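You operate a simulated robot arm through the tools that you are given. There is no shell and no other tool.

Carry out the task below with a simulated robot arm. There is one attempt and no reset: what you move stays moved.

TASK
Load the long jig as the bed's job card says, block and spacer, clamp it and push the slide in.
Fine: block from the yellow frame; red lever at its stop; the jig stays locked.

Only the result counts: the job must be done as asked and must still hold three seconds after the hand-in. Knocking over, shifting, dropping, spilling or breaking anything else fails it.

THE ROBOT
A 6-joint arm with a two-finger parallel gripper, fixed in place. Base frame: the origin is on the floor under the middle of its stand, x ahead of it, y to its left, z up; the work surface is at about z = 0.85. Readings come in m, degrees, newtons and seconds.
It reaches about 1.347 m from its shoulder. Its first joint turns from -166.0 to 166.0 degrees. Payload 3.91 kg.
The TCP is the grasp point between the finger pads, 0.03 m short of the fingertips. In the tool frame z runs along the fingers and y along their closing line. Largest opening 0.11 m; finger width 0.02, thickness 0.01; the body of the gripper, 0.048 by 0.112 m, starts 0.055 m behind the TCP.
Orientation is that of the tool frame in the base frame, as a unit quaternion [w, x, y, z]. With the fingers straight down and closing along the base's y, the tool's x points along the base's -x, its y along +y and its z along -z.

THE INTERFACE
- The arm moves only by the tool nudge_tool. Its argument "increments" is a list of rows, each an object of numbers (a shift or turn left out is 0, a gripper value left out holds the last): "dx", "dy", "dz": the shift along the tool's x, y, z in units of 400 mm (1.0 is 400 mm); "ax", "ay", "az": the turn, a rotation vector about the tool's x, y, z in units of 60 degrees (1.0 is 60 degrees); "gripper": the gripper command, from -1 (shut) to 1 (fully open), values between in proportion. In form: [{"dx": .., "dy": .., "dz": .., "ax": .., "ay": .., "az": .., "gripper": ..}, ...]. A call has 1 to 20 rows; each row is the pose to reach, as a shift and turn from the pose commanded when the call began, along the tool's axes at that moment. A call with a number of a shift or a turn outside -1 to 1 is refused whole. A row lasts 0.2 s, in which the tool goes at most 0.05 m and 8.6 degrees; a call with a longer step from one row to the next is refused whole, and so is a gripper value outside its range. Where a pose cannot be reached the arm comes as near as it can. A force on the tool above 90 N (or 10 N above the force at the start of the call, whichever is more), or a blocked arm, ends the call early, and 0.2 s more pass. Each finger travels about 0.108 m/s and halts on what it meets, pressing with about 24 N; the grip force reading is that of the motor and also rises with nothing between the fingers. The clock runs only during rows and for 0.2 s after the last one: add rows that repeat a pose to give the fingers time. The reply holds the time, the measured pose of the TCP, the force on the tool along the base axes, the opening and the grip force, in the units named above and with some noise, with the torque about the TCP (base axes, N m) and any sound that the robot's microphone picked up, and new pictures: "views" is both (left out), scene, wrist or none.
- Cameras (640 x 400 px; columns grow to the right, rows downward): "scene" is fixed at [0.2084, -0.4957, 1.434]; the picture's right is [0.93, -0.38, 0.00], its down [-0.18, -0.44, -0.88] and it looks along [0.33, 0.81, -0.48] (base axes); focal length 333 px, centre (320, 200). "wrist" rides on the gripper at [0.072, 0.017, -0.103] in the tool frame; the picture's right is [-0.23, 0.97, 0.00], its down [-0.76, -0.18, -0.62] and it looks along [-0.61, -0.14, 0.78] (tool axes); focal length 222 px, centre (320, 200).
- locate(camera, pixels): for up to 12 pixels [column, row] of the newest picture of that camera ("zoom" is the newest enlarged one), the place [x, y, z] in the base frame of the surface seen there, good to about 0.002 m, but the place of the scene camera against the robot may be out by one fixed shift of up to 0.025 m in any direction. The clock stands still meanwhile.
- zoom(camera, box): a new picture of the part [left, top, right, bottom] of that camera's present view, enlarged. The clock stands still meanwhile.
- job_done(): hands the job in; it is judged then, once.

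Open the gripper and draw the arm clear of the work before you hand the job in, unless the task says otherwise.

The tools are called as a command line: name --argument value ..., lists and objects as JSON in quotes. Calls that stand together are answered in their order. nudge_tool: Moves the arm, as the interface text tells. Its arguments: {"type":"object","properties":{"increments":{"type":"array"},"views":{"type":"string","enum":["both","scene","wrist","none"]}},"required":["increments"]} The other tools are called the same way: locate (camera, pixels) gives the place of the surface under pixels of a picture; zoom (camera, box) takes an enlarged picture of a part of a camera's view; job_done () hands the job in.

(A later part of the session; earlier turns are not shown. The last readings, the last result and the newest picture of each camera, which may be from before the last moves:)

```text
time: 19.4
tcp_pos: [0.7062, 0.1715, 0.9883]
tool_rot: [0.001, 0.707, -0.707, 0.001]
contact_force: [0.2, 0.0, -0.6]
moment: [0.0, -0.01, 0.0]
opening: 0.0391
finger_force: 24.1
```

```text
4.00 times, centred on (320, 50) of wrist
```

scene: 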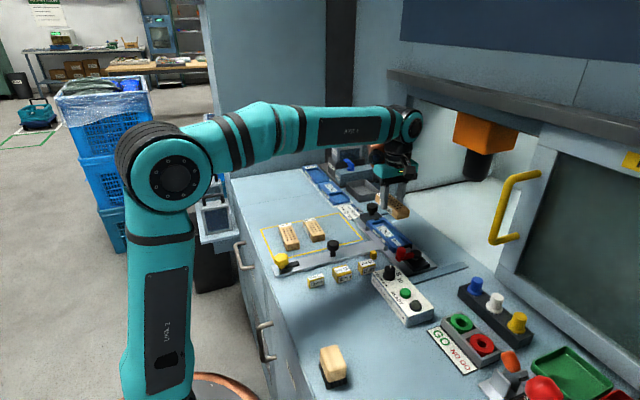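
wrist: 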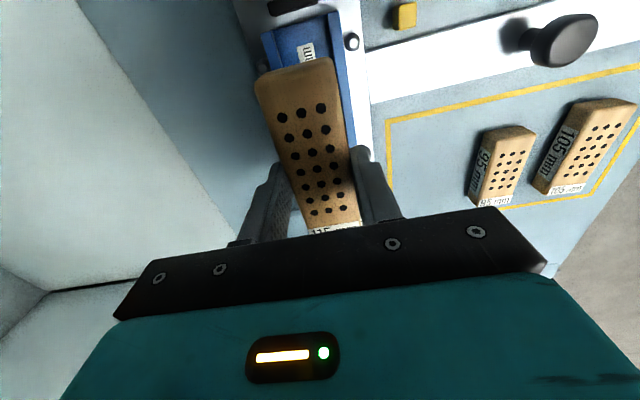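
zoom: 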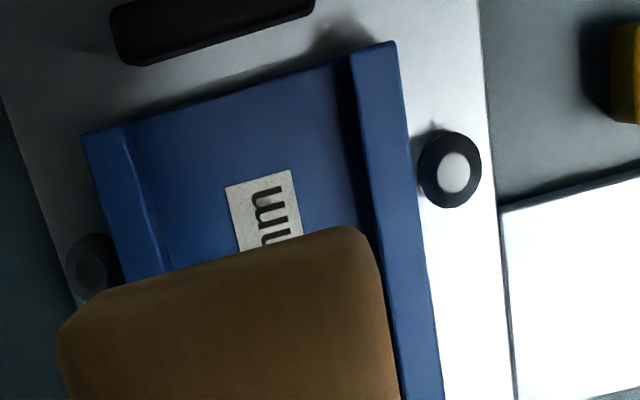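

locate --camera "zoom" --pixels '[[120, 150], [136, 200], [128, 150], [140, 200], [362, 100], [354, 100], [340, 100], [400, 100], [92, 170], [240, 100], [150, 150], [375, 170]]'

locate --camera "zoom" --pixels '[[70, 350], [390, 330], [80, 370], [385, 350], [100, 330], [370, 300], [200, 268], [300, 240], [230, 45], [140, 60], [300, 20], [180, 118]]'

```text
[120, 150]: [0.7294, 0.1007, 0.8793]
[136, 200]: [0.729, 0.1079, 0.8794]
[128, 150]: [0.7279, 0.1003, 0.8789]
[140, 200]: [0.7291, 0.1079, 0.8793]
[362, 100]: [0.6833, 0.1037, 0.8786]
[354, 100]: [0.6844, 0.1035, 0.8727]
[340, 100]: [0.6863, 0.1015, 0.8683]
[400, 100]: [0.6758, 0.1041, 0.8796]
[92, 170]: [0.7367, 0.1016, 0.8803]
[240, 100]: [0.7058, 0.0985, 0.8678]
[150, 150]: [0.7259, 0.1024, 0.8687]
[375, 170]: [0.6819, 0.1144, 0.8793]
```

```text
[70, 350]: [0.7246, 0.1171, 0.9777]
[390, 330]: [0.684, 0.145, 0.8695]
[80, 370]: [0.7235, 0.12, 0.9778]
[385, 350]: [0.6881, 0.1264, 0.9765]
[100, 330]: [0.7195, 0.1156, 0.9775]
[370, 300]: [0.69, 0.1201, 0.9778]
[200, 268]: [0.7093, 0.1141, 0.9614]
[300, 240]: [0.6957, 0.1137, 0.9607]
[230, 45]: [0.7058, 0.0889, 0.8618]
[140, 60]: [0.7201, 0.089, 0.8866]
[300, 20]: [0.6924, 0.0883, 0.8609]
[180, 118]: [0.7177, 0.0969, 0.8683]
```

Pocket inner walls are x≈0.684 and 0.728 (centre 0.706), and the block centre is 0.706 with its end at y≈0.1137; the end wall at ~0.231 leaves ~2 mm clearance. I lower to TCP z≈0.916, just before the block enters the pocket.

nudge_tool --increments '[{"dz": 0.03}, {"dz": 0.07}, {"dz": 0.11}, {"dz": 0.14}, {"dz": 0.165}, {"dz": 0.18}, {"dz": 0.18}]' --views "both"

```text
time: 21.0
tcp_pos: [0.7063, 0.1716, 0.916]
tool_rot: [0.0, 0.707, -0.707, -0.001]
contact_force: [-0.4, -0.5, -0.7]
moment: [0.0, -0.02, 0.0]
opening: 0.0391
finger_force: 23.5
```

scene: 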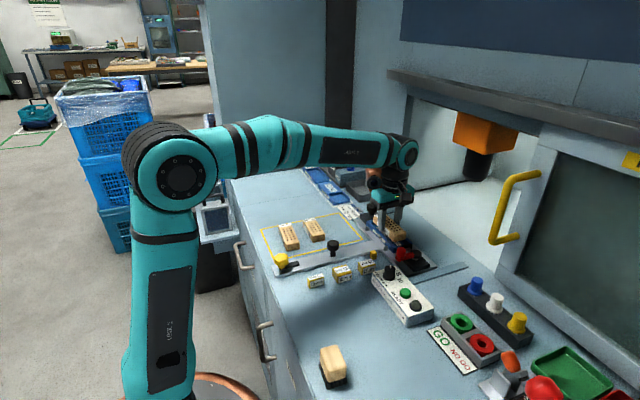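
wrist: 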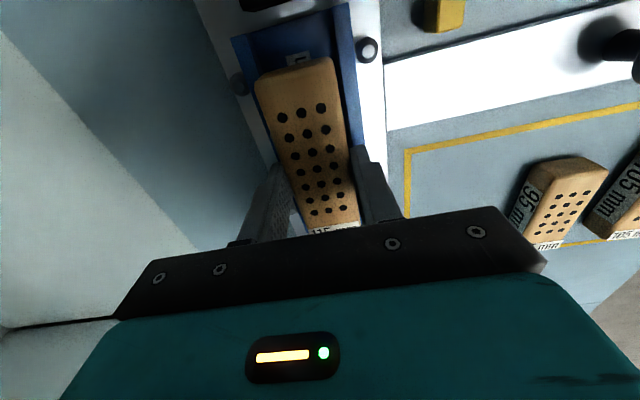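

The block hovers right at wall-top height over the pocket. I zoom at the open end to check that it is centred between the walls.

zoom --camera "wrist" --box '[220, 0, 400, 240]'

zoom --camera "scene" --box '[340, 170, 460, 280]'

zoom --camera "wrist" --box '[220, 20, 380, 120]'

locate --camera "zoom" --pixels '[[130, 180], [90, 180], [70, 140], [495, 60], [495, 140], [540, 140], [455, 140], [160, 190], [448, 200], [152, 260], [300, 160], [300, 175]]'

```text
1.67 times, centred on (310, 120) of wrist
```

zoom: 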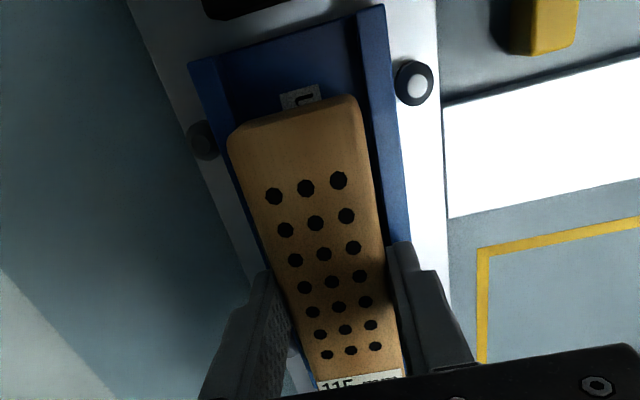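

```text
3.64 times, centred on (400, 225) of scene
```

zoom: 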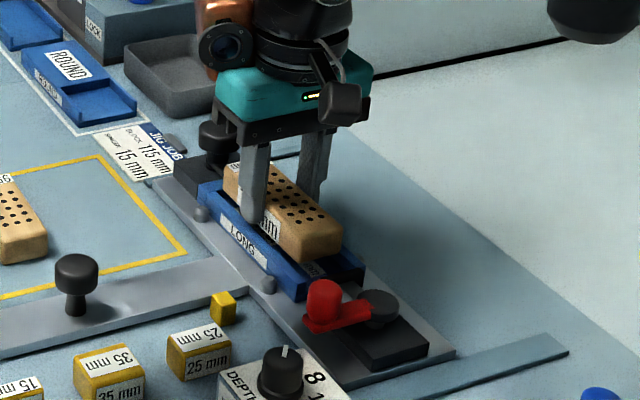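

```text
4.00 times, centred on (300, 70) of wrist
```

zoom: 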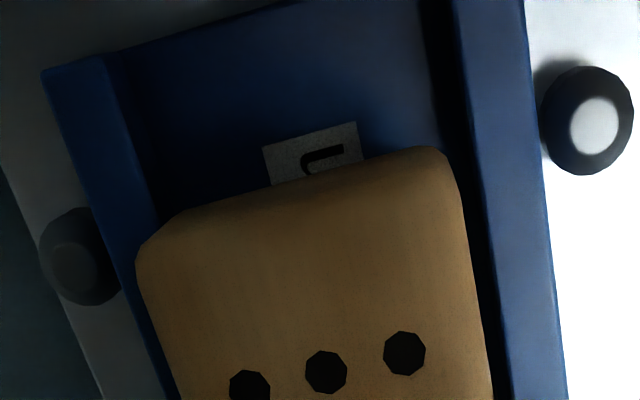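

```text
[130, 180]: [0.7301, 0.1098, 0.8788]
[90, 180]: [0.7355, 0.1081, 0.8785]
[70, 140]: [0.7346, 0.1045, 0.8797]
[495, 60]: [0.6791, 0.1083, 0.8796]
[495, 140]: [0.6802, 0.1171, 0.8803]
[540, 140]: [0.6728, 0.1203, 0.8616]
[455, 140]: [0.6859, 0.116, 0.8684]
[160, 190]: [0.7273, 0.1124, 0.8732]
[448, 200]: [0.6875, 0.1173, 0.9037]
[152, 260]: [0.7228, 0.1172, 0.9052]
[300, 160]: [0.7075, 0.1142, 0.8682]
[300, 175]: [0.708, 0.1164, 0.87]
```

The block is centred in x. I check the +y end clearance against the jig's end wall with the scene camera (relative measurement).

zoom --camera "scene" --box '[370, 200, 434, 265]'

locate --camera "scene" --pixels '[[404, 241], [401, 233], [398, 229], [424, 243], [408, 252], [418, 245], [433, 236], [430, 240]]'

```text
6.15 times, centred on (402, 232) of scene
```

zoom: 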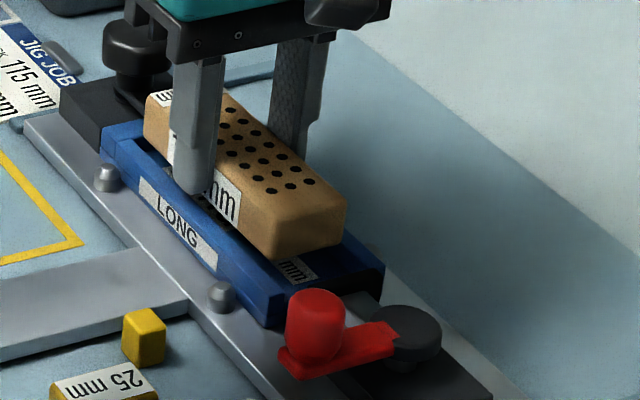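

```text
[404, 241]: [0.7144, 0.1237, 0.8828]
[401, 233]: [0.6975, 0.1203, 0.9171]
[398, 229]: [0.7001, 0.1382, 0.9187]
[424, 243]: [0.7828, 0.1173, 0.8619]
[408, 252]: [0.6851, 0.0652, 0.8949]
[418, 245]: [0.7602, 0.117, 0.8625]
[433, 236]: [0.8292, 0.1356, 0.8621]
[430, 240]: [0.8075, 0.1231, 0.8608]
```

locate --camera "zoom" --pixels '[[148, 125], [148, 145], [150, 105], [115, 133], [130, 140], [145, 152], [155, 160], [265, 250], [290, 255], [335, 240], [105, 150], [270, 320]]'

```text
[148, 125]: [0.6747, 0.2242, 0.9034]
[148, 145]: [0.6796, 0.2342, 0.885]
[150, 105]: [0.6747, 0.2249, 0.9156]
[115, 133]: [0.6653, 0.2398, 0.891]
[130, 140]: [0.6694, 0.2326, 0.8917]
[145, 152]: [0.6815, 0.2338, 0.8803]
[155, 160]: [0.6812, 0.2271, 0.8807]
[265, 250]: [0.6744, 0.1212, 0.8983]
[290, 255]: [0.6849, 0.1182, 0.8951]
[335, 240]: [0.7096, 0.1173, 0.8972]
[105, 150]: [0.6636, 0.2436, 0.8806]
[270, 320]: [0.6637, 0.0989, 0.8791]
```

The end wall is at y≈0.231 and the block's far end at ~0.229–0.230, so I back off 2 mm in −y and then lower 5 mm gently, watching the forces.

nudge_tool --increments '[{"dx": 0.005}, {"dx": 0.005, "dz": 0.003}, {"dx": 0.005, "dz": 0.006}, {"dx": 0.005, "dz": 0.009}, {"dx": 0.005, "dz": 0.0115}, {"dx": 0.005, "dz": 0.0115}]' --views "wrist"

```text
time: 22.4
tcp_pos: [0.7058, 0.1687, 0.9108]
tool_rot: [0.0, -0.707, 0.707, -0.001]
contact_force: [-0.4, -0.6, -1.1]
moment: [-0.01, 0.01, -0.01]
opening: 0.0389
finger_force: 23.8
```

wrist: 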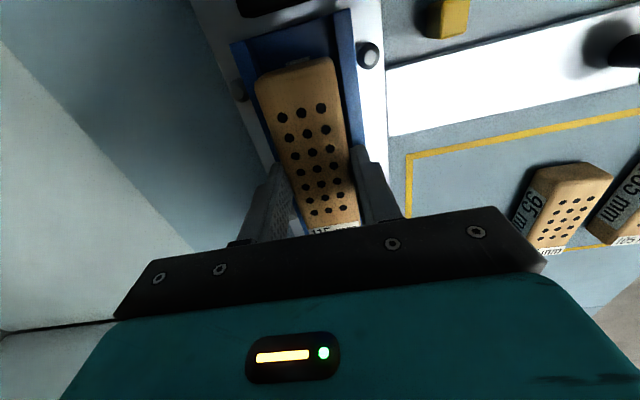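

No contact force yet. I take a closer look at the fingertip versus wall height in the scene camera before the last millimetre.

zoom --camera "scene" --box '[380, 210, 428, 250]'

zoom --camera "wrist" --box '[220, 30, 400, 240]'

```text
10.00 times, centred on (404, 230) of scene
```

zoom: 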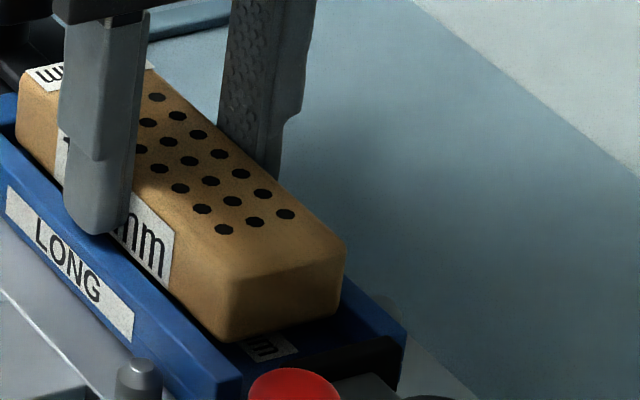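

```text
1.90 times, centred on (310, 135) of wrist
```

zoom: 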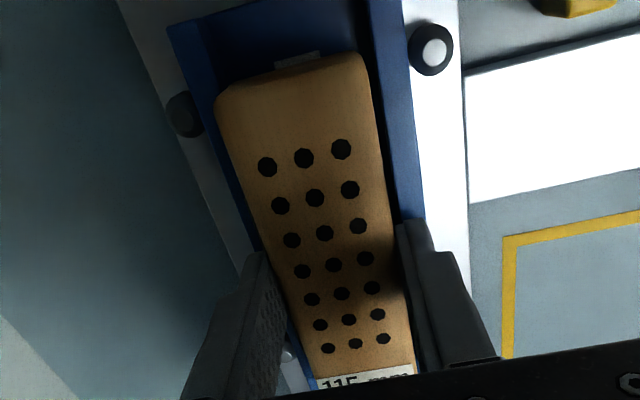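

The block has entered the pocket and the fingertips are just above the wall top. I lower about 1 mm more and check force.

nudge_tool --increments '[{"dz": 0.001}, {"dz": 0.002}, {"dz": 0.002}]' --views "none"

```text
time: 23.2
tcp_pos: [0.7061, 0.1699, 0.9114]
tool_rot: [0.0, -0.707, 0.707, 0.0]
contact_force: [-0.5, 0.3, -0.9]
moment: [-0.02, 0.0, 0.01]
opening: 0.0392
finger_force: 23.7
```

Still no contact; I go another ~1 mm down in half-millimetre steps.

nudge_tool --increments '[{"dz": 0.0012}, {"dz": 0.0025}, {"dz": 0.0025}]' --views "none"

```text
time: 24.0
tcp_pos: [0.7063, 0.168, 0.9101]
tool_rot: [-0.001, -0.707, 0.708, 0.0]
contact_force: [0.8, -0.4, -1.1]
moment: [-0.02, 0.01, 0.0]
opening: 0.0395
finger_force: 24.4
```

nudge_tool --increments '[{"dz": 0.0012}, {"dz": 0.0025}, {"dz": 0.0025}]' --views "none"

zoom --camera "scene" --box '[380, 210, 428, 250]'

```text
time: 24.8
tcp_pos: [0.7062, 0.1695, 0.9084]
tool_rot: [0.0, -0.707, 0.708, 0.001]
contact_force: [1.7, -1.5, 7.6]
moment: [-0.01, -0.05, 0.01]
opening: 0.0391
finger_force: 24.0
```

```text
10.00 times, centred on (404, 230) of scene
```

zoom: 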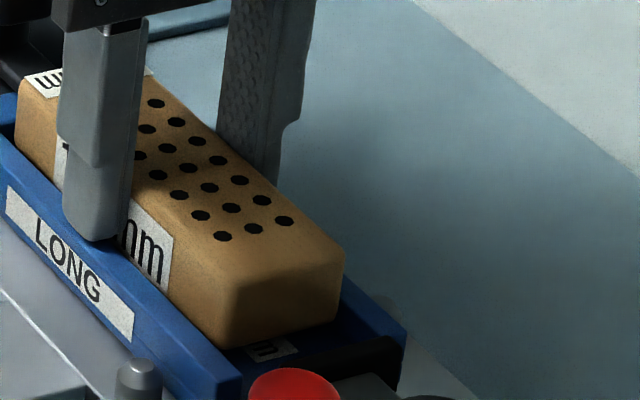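

Contact (+7.6 N): the fingertips touch the wall tops, so the block's bottom is ~4 mm above the floor inside the pocket. I rise 1 mm and loosen the grip gradually so that the block settles down.

nudge_tool --increments '[{"dz": -0.003}, {"dz": -0.003, "gripper": -0.27}, {"dz": -0.003, "gripper": -0.25}, {"dz": -0.003, "gripper": -0.22}, {"dz": -0.003, "gripper": -0.18}, {"dz": -0.003, "gripper": -0.15}, {"dz": -0.003, "gripper": -0.15}]' --views "wrist"

zoom --camera "scene" --box '[370, 205, 434, 255]'

```text
time: 26.4
tcp_pos: [0.706, 0.1687, 0.9102]
tool_rot: [0.0, -0.707, 0.708, 0.001]
contact_force: [0.4, -0.5, 0.6]
moment: [0.03, -0.02, -0.04]
opening: 0.0468
finger_force: 0.0
```

wrist: 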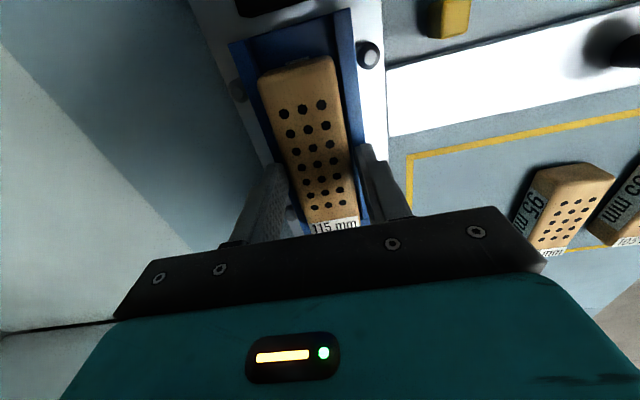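

```text
8.00 times, centred on (402, 230) of scene
```

zoom: 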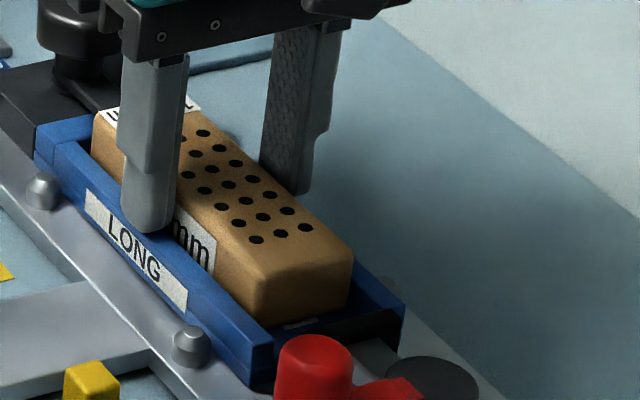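

The block has settled into the pocket. I raise straight up and measure its height and its gap to the end wall.

nudge_tool --increments '[{"dz": -0.03}, {"dz": -0.08}, {"dz": -0.13}, {"dz": -0.15}, {"dz": -0.15}]' --views "both"

zoom --camera "scene" --box '[360, 195, 440, 265]'

zoom --camera "wrist" --box '[220, 0, 400, 240]'

```text
time: 27.6
tcp_pos: [0.707, 0.1692, 0.9702]
tool_rot: [0.0, -0.707, 0.707, 0.0]
contact_force: [0.5, -0.1, -0.8]
moment: [0.03, 0.03, -0.01]
opening: 0.0469
finger_force: 0.1
```

scene: 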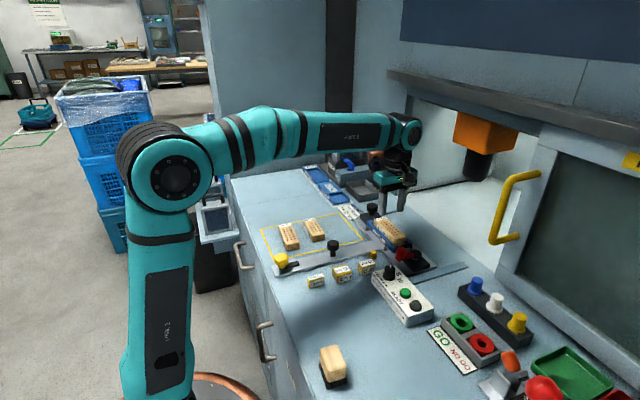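
wrist: 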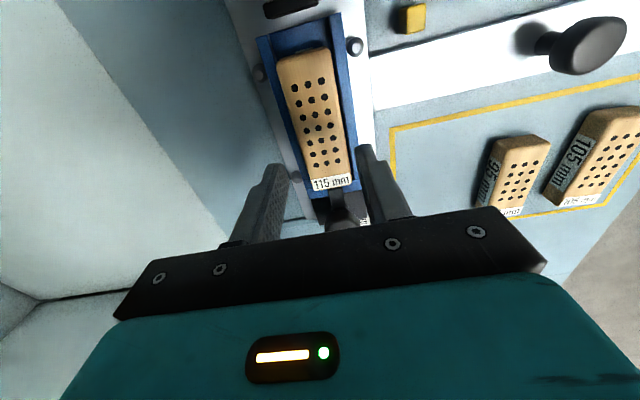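

```text
5.71 times, centred on (400, 230) of scene
```

zoom: 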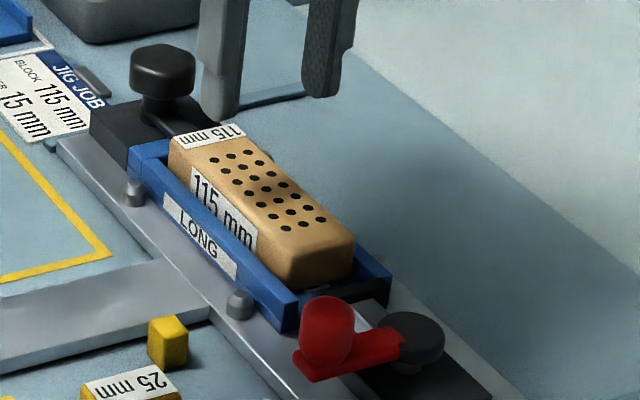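

```text
1.67 times, centred on (310, 120) of wrist
```

zoom: 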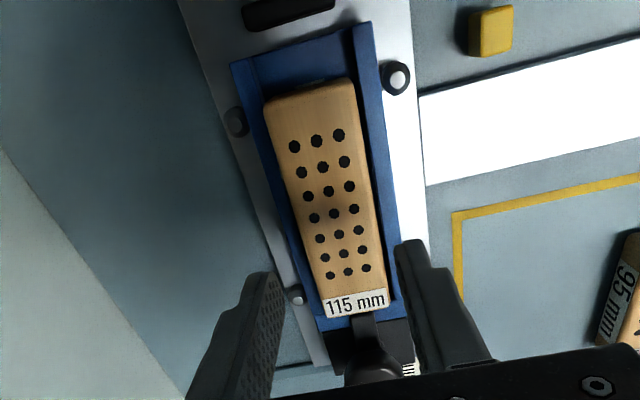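

locate --camera "zoom" --pixels '[[270, 95], [350, 78], [310, 80], [310, 100], [325, 205], [270, 120], [360, 110], [385, 290], [328, 318], [388, 305], [340, 323], [255, 60]]'

locate --camera "zoom" --pixels '[[300, 75], [300, 84], [300, 92], [345, 70], [345, 75], [325, 312], [360, 316], [384, 308], [380, 285], [320, 290], [300, 290], [395, 290]]'

```text
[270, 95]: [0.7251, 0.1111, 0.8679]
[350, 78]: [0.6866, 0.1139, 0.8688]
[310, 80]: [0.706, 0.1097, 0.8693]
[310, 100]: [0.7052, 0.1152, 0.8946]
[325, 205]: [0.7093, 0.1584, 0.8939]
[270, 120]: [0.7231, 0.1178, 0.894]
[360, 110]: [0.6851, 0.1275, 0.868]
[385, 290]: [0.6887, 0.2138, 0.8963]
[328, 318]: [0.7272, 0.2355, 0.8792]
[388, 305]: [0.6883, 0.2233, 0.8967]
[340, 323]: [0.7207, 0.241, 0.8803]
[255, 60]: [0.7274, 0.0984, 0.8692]
```

```text
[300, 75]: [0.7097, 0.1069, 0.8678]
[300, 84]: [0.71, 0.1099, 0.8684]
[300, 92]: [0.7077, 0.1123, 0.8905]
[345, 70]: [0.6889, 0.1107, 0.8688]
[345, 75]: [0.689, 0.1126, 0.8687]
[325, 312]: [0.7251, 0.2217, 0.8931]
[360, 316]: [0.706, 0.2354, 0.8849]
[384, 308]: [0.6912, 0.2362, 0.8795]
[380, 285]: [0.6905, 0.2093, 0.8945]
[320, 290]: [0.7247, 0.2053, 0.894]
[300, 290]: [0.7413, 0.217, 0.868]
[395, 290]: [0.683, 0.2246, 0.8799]
```

The block is seated (top 0.894) with its near end at y≈0.112, leaving a gap of ~4 mm to the end wall. I lower again, grip it lightly and drag it toward +y against the end wall.

nudge_tool --increments '[{"dz": 0.04}, {"dz": 0.09}, {"dz": 0.13}, {"dz": 0.148}, {"dz": 0.148, "gripper": -0.3}, {"dz": 0.148, "gripper": -0.5}, {"dz": 0.148, "gripper": -0.5}]' --views "none"

```text
time: 29.2
tcp_pos: [0.7071, 0.1692, 0.9112]
tool_rot: [0.001, -0.707, 0.707, 0.001]
contact_force: [0.7, -0.7, 6.0]
moment: [-0.02, 0.0, 0.01]
opening: 0.0393
finger_force: 23.9
```

The block is gripped with a slight touch on the walls (6 N). I rise half a millimetre and drag +y in small steps, 3 mm in total, watching the y force.

nudge_tool --increments '[{"dz": -0.0015}, {"dz": -0.0015, "dx": -0.002}, {"dz": -0.0015, "dx": -0.004}, {"dz": -0.0015, "dx": -0.006}, {"dz": -0.0015, "dx": -0.0075}, {"dz": -0.0015, "dx": -0.0075}]' --views "none"

```text
time: 30.6
tcp_pos: [0.7073, 0.1744, 0.912]
tool_rot: [0.0, 0.707, -0.707, 0.0]
contact_force: [0.5, -0.7, 0.1]
moment: [0.02, 0.01, -0.01]
opening: 0.0392
finger_force: 23.9
```

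No end contact yet; I continue in half-millimetre steps.

nudge_tool --increments '[{"dx": -0.00125}, {"dx": -0.0025}, {"dx": -0.0025}]' --views "none"

```text
time: 31.4
tcp_pos: [0.7048, 0.1731, 0.9116]
tool_rot: [0.0, -0.707, 0.707, 0.0]
contact_force: [-0.1, -2.1, -0.2]
moment: [0.0, 0.02, 0.05]
opening: 0.0391
finger_force: 24.1
```

nudge_tool --increments '[{"dx": -0.00125}, {"dx": -0.0025}, {"dx": -0.0025}]' --views "none"

```text
time: 32.2
tcp_pos: [0.7057, 0.1738, 0.9125]
tool_rot: [0.0, -0.706, 0.708, 0.001]
contact_force: [-1.3, -11.4, -1.5]
moment: [-0.47, 0.03, 0.05]
opening: 0.0389
finger_force: 24.2
```

A y force of −11 N shows the block is against the end wall. I release and lift away to look.

nudge_tool --increments '[{"gripper": -0.2}, {"gripper": -0.12}, {"gripper": -0.12}, {"dz": -0.05}, {"dz": -0.12}, {"dz": -0.15}, {"dz": -0.15}]' --views "wrist"

zoom --camera "wrist" --box '[220, 0, 400, 240]'

locate --camera "zoom" --pixels '[[310, 80], [310, 85], [310, 90], [310, 75], [310, 100], [270, 95], [350, 78], [325, 205], [270, 120], [380, 285], [320, 290], [255, 60]]'

```text
time: 33.8
tcp_pos: [0.7049, 0.1744, 0.9718]
tool_rot: [0.001, 0.707, -0.707, 0.0]
contact_force: [-0.3, 0.4, 0.3]
moment: [-0.03, -0.01, 0.0]
opening: 0.0484
finger_force: 0.0
```

wrist: 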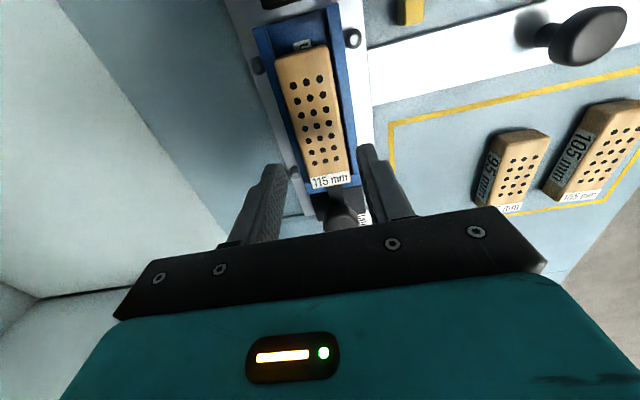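

```text
1.67 times, centred on (310, 120) of wrist
```

zoom: 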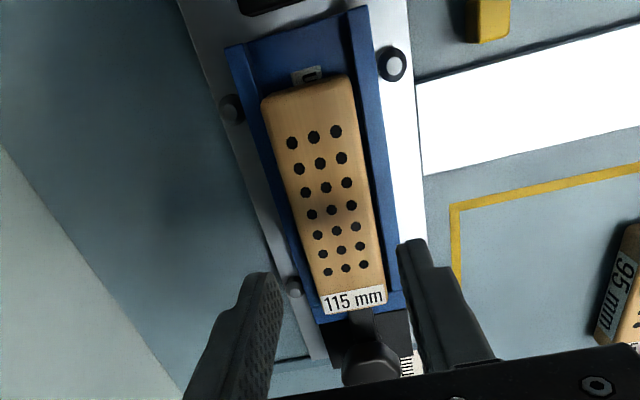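

```text
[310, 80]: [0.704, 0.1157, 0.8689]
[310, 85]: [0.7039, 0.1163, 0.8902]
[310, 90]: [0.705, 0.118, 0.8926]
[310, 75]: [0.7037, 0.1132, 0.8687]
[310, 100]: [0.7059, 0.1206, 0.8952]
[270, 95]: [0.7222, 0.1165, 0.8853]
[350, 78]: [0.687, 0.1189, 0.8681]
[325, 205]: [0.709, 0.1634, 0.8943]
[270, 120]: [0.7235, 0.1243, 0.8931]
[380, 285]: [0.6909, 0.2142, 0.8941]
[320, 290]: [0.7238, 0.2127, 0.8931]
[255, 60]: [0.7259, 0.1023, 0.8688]
```

The block's near end is now at y≈0.116 and it is seated, leaving ~17.5 mm of floor for the spacer. I now travel at z≈1.0 to above the 15 mm spacer at (0.44, 0.074).

nudge_tool --increments '[{"dz": -0.07}, {"dy": 0.08, "dx": 0.03, "dz": -0.07}, {"dy": 0.18, "dx": 0.07, "dz": -0.07}, {"dy": 0.28, "dx": 0.11, "dz": -0.07}, {"dy": 0.38, "dx": 0.15, "dz": -0.07}, {"dy": 0.48, "dx": 0.19, "dz": -0.07}, {"dy": 0.58, "dx": 0.22, "dz": -0.07}, {"dy": 0.64, "dx": 0.24, "dz": -0.07}, {"dy": 0.6625, "dx": 0.25, "dz": -0.07}, {"dy": 0.6625, "dx": 0.25, "dz": -0.07}]' --views "both"

```text
time: 36.0
tcp_pos: [0.4427, 0.0752, 0.9999]
tool_rot: [0.0, -0.707, 0.707, 0.0]
contact_force: [0.1, -0.5, -0.8]
moment: [-0.01, 0.04, 0.02]
opening: 0.0484
finger_force: 0.1
```

scene: 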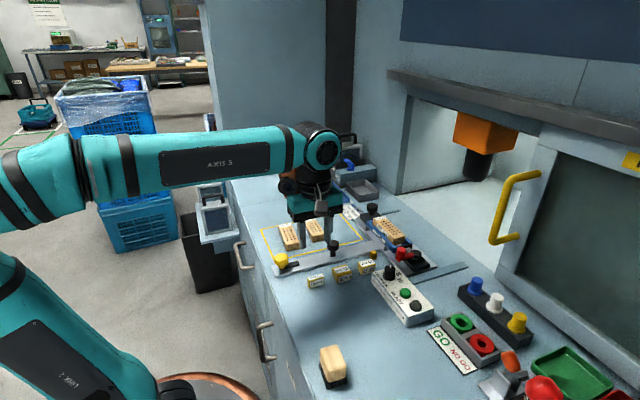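
wrist: 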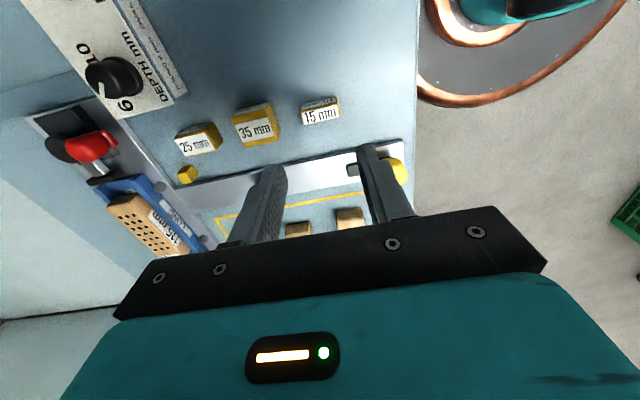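

The 15 mm spacer is at (320,112) in the wrist view. I zoom in and locate its faces.

zoom --camera "wrist" --box '[220, 80, 380, 180]'

```text
4.00 times, centred on (300, 130) of wrist
```

zoom: 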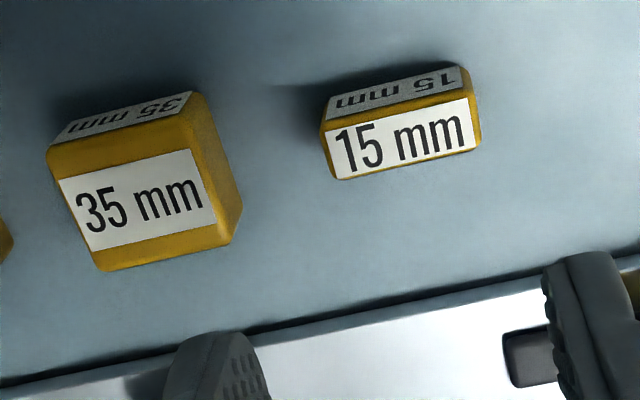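

locate --camera "zoom" --pixels '[[330, 140], [340, 172], [470, 105], [477, 140], [400, 120], [405, 160], [330, 115], [465, 75], [400, 90], [322, 128], [480, 125], [405, 172]]'

locate --camera "zoom" --pixels '[[225, 220], [205, 110], [190, 105], [60, 150], [100, 265], [150, 130], [240, 215], [326, 100], [350, 185], [485, 150], [455, 66], [395, 145]]'

```text
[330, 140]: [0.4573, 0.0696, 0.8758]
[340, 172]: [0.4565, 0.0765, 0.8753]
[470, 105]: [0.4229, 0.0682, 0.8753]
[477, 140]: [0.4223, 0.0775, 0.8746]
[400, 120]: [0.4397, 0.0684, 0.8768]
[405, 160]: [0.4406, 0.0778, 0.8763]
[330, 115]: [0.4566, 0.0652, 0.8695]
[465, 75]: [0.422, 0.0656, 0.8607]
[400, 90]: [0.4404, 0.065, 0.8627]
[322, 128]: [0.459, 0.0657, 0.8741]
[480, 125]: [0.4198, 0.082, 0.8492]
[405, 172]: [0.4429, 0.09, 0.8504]
```

```text
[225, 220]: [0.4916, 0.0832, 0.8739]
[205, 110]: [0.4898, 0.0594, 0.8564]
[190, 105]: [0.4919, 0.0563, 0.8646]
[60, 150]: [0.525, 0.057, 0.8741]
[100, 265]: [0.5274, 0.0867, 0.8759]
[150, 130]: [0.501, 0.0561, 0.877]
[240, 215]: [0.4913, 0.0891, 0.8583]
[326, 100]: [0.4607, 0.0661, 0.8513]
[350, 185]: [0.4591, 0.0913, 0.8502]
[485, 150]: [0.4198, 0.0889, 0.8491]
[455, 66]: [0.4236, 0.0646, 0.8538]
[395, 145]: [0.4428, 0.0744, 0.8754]
```

The spacer is centred at (0.440, 0.0725), 38 mm wide in x, with 32 mm gap to the 35 spacer. I set the opening to ~0.052 and descend to TCP z≈0.8885.

nudge_tool --increments '[{"dx": 0.004, "dy": 0.003, "gripper": -0.05}, {"dx": 0.004, "dy": 0.003, "dz": 0.08}, {"dx": 0.004, "dy": 0.003, "dz": 0.16}, {"dx": 0.004, "dy": 0.003, "dz": 0.22}, {"dx": 0.004, "dy": 0.003, "dz": 0.26}, {"dx": 0.004, "dy": 0.003, "dz": 0.278}, {"dx": 0.004, "dy": 0.003, "dz": 0.278}]' --views "both"

zoom --camera "scene" --box '[280, 230, 376, 295]'

```text
time: 37.6
tcp_pos: [0.4409, 0.0727, 0.8887]
tool_rot: [0.0, -0.707, 0.707, 0.0]
contact_force: [-0.3, -0.3, 0.2]
moment: [-0.04, -0.01, 0.02]
opening: 0.0523
finger_force: 0.0
```

scene: 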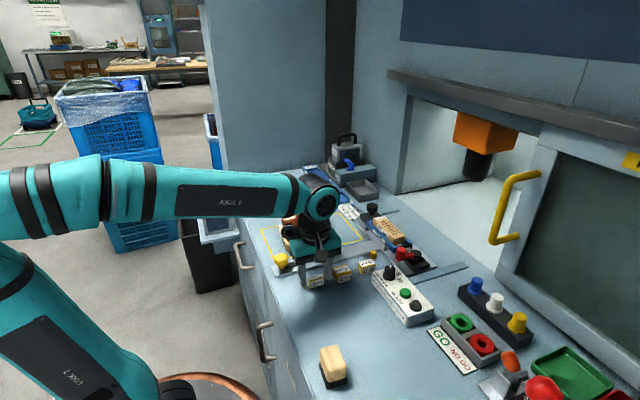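
wrist: 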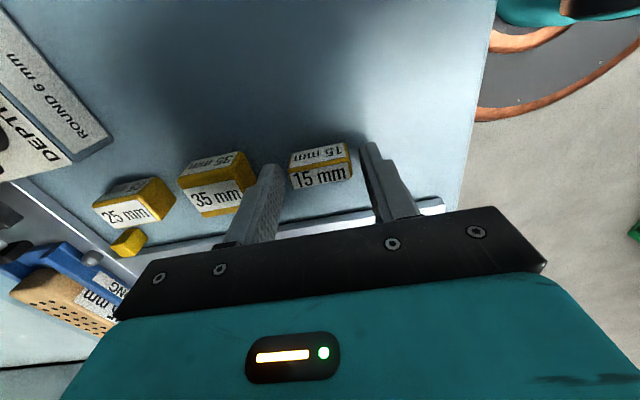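

```text
6.15 times, centred on (328, 262) of scene
```

zoom: 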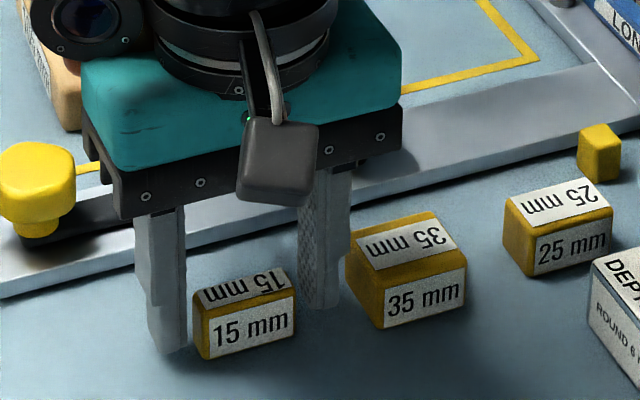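

The fingers straddle the 15 mm spacer with clearance to the 35 one. I close and lift slowly by ~10 mm to test the grip.

nudge_tool --increments '[{"gripper": -0.25}, {"gripper": -0.4}, {"gripper": -1}, {"gripper": -1}, {"gripper": -1}, {"dz": -0.005}, {"dz": -0.01}, {"dz": -0.015}, {"dz": -0.02}, {"dz": -0.025}, {"dz": -0.025}]' --views "wrist"

zoom --camera "scene" --box '[280, 230, 376, 295]'

```text
time: 40.0
tcp_pos: [0.4403, 0.0734, 0.8979]
tool_rot: [0.0, -0.706, 0.708, 0.0]
contact_force: [0.7, -0.1, -0.3]
moment: [-0.01, 0.05, 0.0]
opening: 0.0387
finger_force: 24.1
```

wrist: 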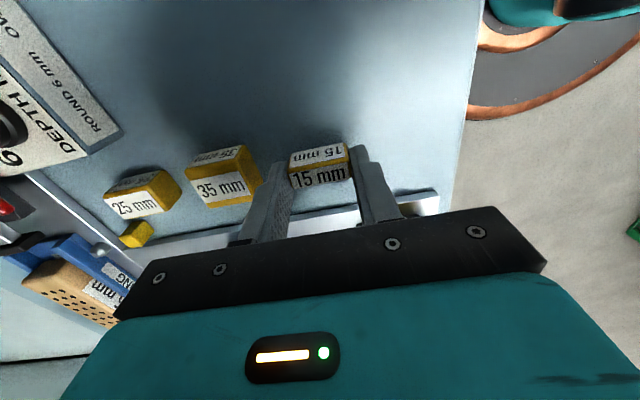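

```text
6.15 times, centred on (328, 262) of scene
```

zoom: 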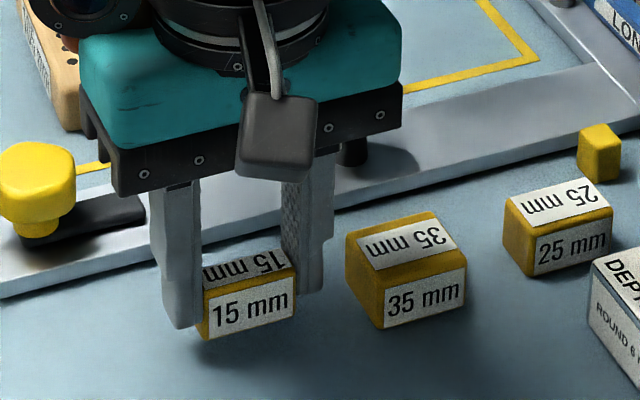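

The spacer is held (opening 0.0387). I raise to z≈1.0 and carry it over to the open end of the pocket at about (0.706, 0.106).

nudge_tool --increments '[{"dz": -0.03}, {"dz": -0.08}, {"dz": -0.14}, {"dz": -0.2}, {"dz": -0.255}, {"dz": -0.255, "dy": -0.06, "dx": -0.01}, {"dz": -0.255, "dy": -0.15, "dx": -0.02}, {"dz": -0.255, "dy": -0.25, "dx": -0.03}, {"dz": -0.255, "dy": -0.35, "dx": -0.045}, {"dz": -0.255, "dy": -0.45, "dx": -0.06}, {"dz": -0.255, "dy": -0.55, "dx": -0.07}, {"dz": -0.255, "dy": -0.63, "dx": -0.08}, {"dz": -0.255, "dy": -0.665, "dx": -0.0825}, {"dz": -0.255, "dy": -0.665, "dx": -0.0825}]' --views "both"

```text
time: 43.0
tcp_pos: [0.7071, 0.1069, 1.0009]
tool_rot: [-0.001, -0.707, 0.707, 0.0]
contact_force: [-1.1, -0.6, -0.8]
moment: [-0.01, 0.01, -0.01]
opening: 0.039
finger_force: 23.4
```

scene: 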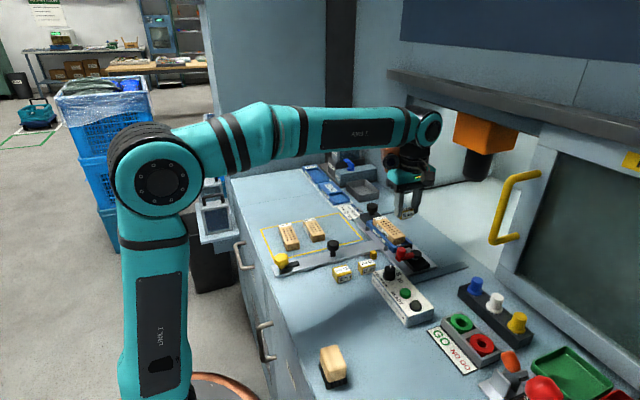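
wrist: 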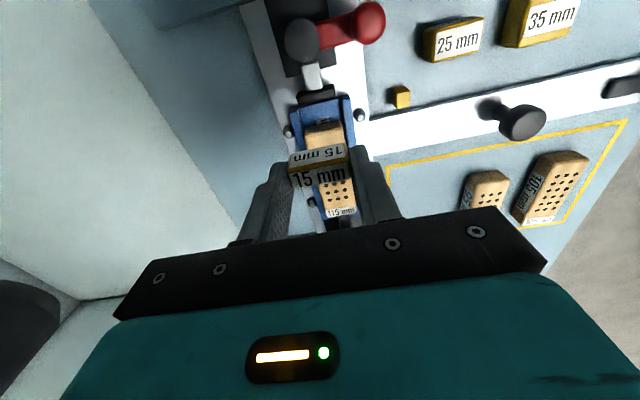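

The spacer hangs over the open end of the jig at (320,165). I zoom and locate spacer faces, pocket edge, block end, and pad.

zoom --camera "wrist" --box '[260, 70, 380, 220]'

locate --camera "zoom" --pixels '[[290, 215], [220, 215], [345, 200], [290, 250], [330, 255], [250, 140], [250, 165], [270, 150], [300, 150], [255, 100], [340, 90], [300, 80]]'

```text
2.67 times, centred on (320, 145) of wrist
```

zoom: 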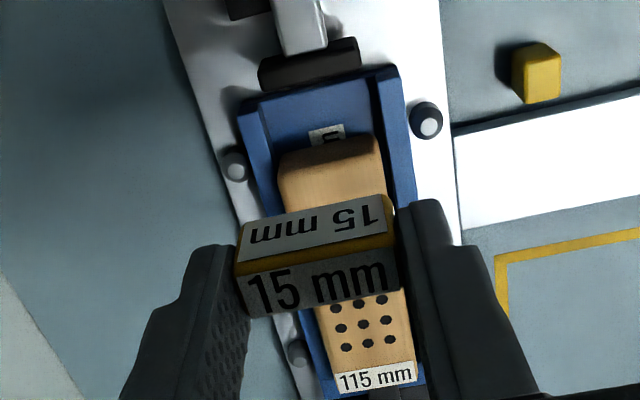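

```text
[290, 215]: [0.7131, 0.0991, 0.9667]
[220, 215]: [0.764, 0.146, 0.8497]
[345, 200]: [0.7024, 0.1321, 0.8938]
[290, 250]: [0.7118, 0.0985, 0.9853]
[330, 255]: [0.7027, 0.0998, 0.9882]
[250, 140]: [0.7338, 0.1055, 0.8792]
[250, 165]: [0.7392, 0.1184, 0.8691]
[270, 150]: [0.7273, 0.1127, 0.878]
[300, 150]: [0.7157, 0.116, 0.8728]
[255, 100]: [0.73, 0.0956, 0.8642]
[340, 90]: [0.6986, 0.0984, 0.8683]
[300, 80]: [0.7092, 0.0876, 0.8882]
```

The spacer's faces are at y≈0.099 and 0.114, with the block end at 0.116, pad front at 0.088, and spacer top at 0.988. I lower it into the pocket to TCP z≈0.913.

nudge_tool --increments '[{"dz": 0.05}, {"dz": 0.1}, {"dz": 0.15}, {"dz": 0.18}, {"dz": 0.2}, {"dz": 0.21}, {"dz": 0.218}, {"dz": 0.218}]' --views "wrist"

zoom --camera "scene" --box '[370, 210, 434, 265]'

zoom --camera "wrist" --box '[240, 40, 400, 240]'

```text
time: 44.5
tcp_pos: [0.7056, 0.1063, 0.9235]
tool_rot: [0.005, -0.707, 0.707, -0.005]
contact_force: [0.8, -1.3, 23.5]
moment: [0.22, 0.45, 0.0]
opening: 0.0389
finger_force: 24.0
stopped in row 7: the force on the tool passed its limit at 99 N (the readings are from after the stop); the commanded pose is now the measured one
```

wrist: 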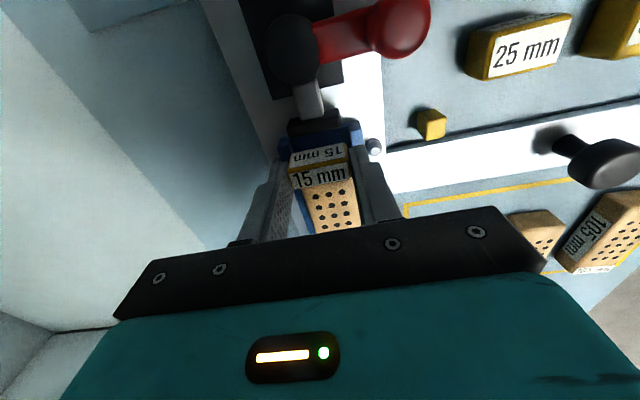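

```text
7.27 times, centred on (402, 238) of scene
```

zoom: 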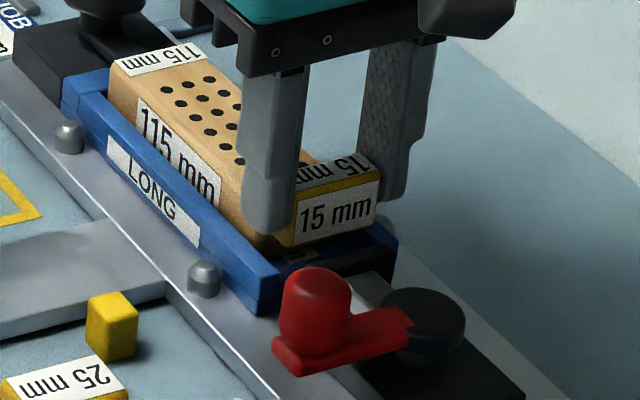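

```text
2.00 times, centred on (320, 140) of wrist
```

zoom: 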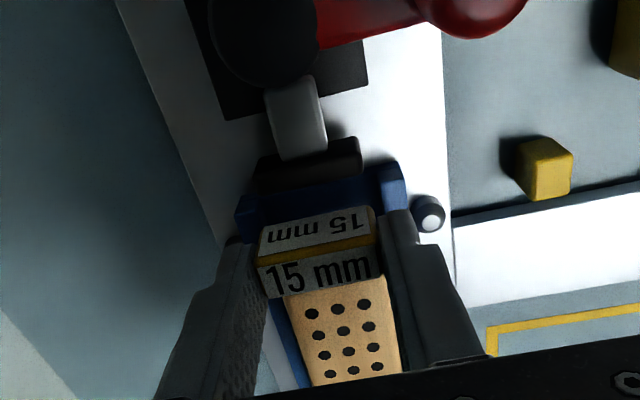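

The fingertips met the block's top edge (TCP 0.9235 ⇒ tips at 0.8935 = block top). I rise 6 mm and shift 3 mm toward −y so the wider fingers clear the block's end.

nudge_tool --increments '[{"dz": -0.008}, {"dz": -0.016}, {"dz": -0.016, "dx": 0.004}, {"dz": -0.016, "dx": 0.0075}, {"dz": -0.016, "dx": 0.0075}]' --views "wrist"

zoom --camera "wrist" --box '[240, 40, 400, 240]'

locate --camera "zoom" --pixels '[[320, 220], [320, 250], [320, 270], [250, 230], [395, 190], [300, 190], [300, 200], [330, 340], [260, 240], [378, 220], [310, 160], [345, 300]]'

```text
time: 45.7
tcp_pos: [0.706, 0.1031, 0.9282]
tool_rot: [0.004, -0.707, 0.708, -0.003]
contact_force: [-0.1, 0.0, 0.8]
moment: [0.02, -0.01, 0.0]
opening: 0.0388
finger_force: 23.7
```

wrist: 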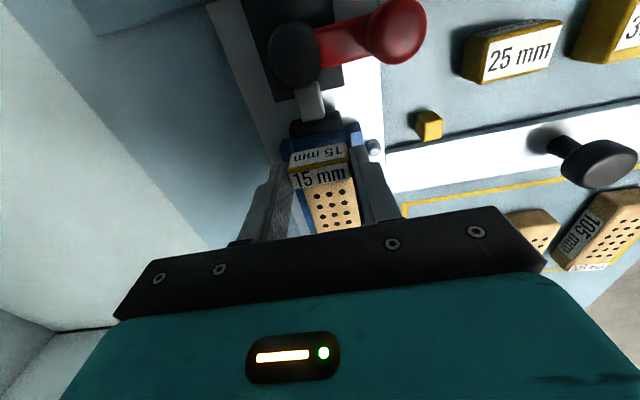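

```text
2.00 times, centred on (320, 140) of wrist
```

zoom: 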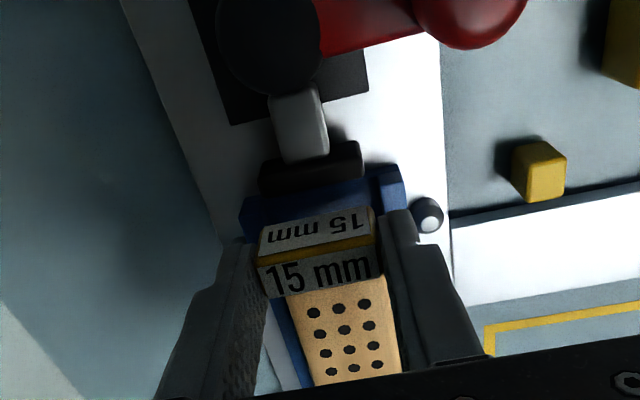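

```text
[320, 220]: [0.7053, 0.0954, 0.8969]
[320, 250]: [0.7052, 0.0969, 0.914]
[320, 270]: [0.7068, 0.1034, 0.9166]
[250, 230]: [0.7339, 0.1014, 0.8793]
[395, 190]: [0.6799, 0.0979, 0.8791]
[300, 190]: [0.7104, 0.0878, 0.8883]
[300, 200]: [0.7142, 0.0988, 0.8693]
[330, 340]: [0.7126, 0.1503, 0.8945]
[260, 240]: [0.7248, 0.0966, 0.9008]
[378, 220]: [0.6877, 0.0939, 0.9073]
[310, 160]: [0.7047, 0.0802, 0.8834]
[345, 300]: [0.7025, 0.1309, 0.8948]
```

The spacer now spans y≈0.096–0.111 with good clearance to the block end at 0.116. I lower carefully toward TCP z≈0.913.

nudge_tool --increments '[{"dz": 0.006}, {"dz": 0.012}, {"dz": 0.018}, {"dz": 0.024}, {"dz": 0.03}, {"dz": 0.036}, {"dz": 0.036}]' --views "wrist"

zoom --camera "scene" --box '[370, 210, 434, 265]'

```text
time: 47.3
tcp_pos: [0.7063, 0.1031, 0.9138]
tool_rot: [0.005, -0.707, 0.708, -0.004]
contact_force: [0.5, -0.3, -0.4]
moment: [0.01, -0.01, 0.03]
opening: 0.0385
finger_force: 24.3
```

wrist: 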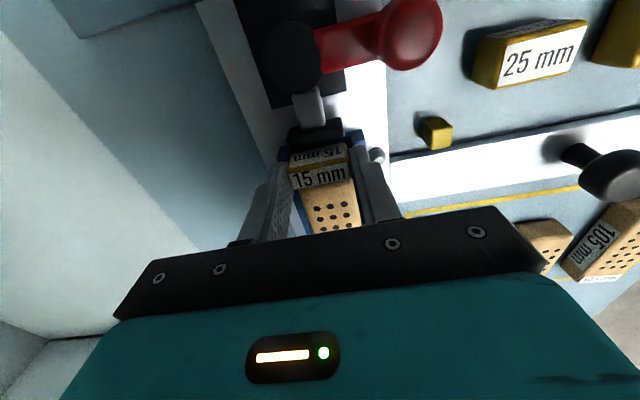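

```text
7.27 times, centred on (402, 238) of scene
```

zoom: 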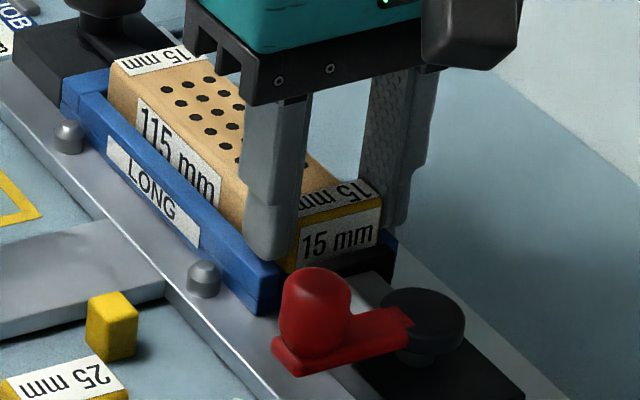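

No contact and the spacer is entering the pocket end. I go down 2 mm more in small steps.

nudge_tool --increments '[{"dz": 0.0015}, {"dz": 0.003}, {"dz": 0.0045}, {"dz": 0.0045}]' --views "none"

```text
time: 48.3
tcp_pos: [0.7065, 0.1034, 0.9111]
tool_rot: [0.004, -0.706, 0.708, -0.002]
contact_force: [0.2, -0.3, 0.2]
moment: [0.02, -0.02, 0.01]
opening: 0.0388
finger_force: 23.9
```

nudge_tool --increments '[{"dz": 0.0012}, {"dz": 0.0025}, {"dz": 0.0025}]' --views "none"

```text
time: 49.1
tcp_pos: [0.706, 0.1031, 0.9112]
tool_rot: [0.004, -0.707, 0.707, -0.003]
contact_force: [-0.3, -0.9, -0.7]
moment: [0.01, 0.01, 0.03]
opening: 0.0387
finger_force: 23.5
```

nudge_tool --increments '[{"dz": 0.0012}, {"dz": 0.0025}, {"dz": 0.0025}]' --views "none"

```text
time: 49.9
tcp_pos: [0.7063, 0.1028, 0.9099]
tool_rot: [0.006, -0.706, 0.708, -0.003]
contact_force: [0.2, -0.9, 1.2]
moment: [0.0, 0.06, -0.01]
opening: 0.0388
finger_force: 23.5
```

The fingertips are at wall-top height and the spacer's bottom is ~2.4 mm above the floor. I open gradually so the spacer settles.

nudge_tool --increments '[{"dz": -0.001, "gripper": -0.29}, {"dz": -0.001, "gripper": -0.27}, {"dz": -0.001, "gripper": -0.24}, {"dz": -0.001, "gripper": -0.2}, {"dz": -0.001, "gripper": -0.15}, {"dz": -0.001, "gripper": -0.13}, {"dz": -0.001, "gripper": -0.13}]' --views "wrist"

zoom --camera "scene" --box '[370, 210, 434, 265]'

zoom --camera "wrist" --box '[240, 40, 400, 240]'

```text
time: 51.5
tcp_pos: [0.7074, 0.1035, 0.9106]
tool_rot: [0.003, -0.707, 0.707, -0.003]
contact_force: [0.3, -0.6, 0.9]
moment: [0.01, -0.03, -0.05]
opening: 0.0479
finger_force: 0.1
```

wrist: 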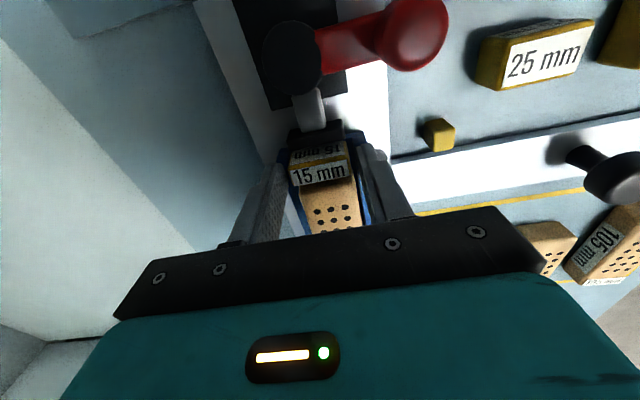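

```text
7.27 times, centred on (402, 238) of scene
```

zoom: 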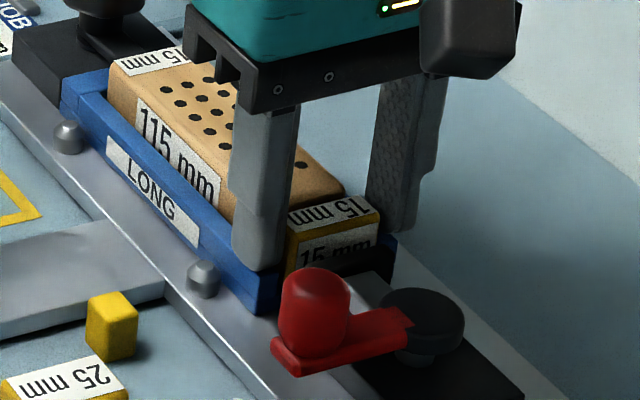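

```text
2.00 times, centred on (320, 140) of wrist
```

zoom: 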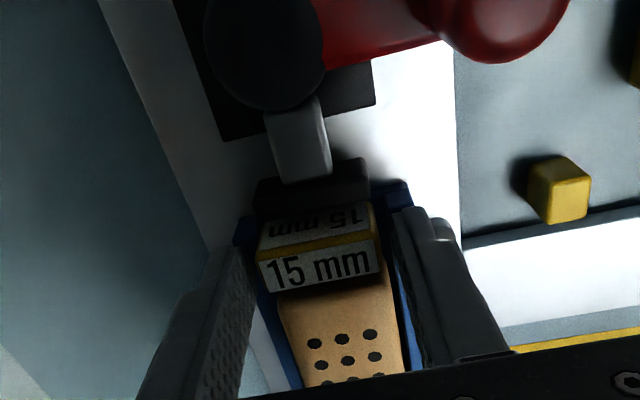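

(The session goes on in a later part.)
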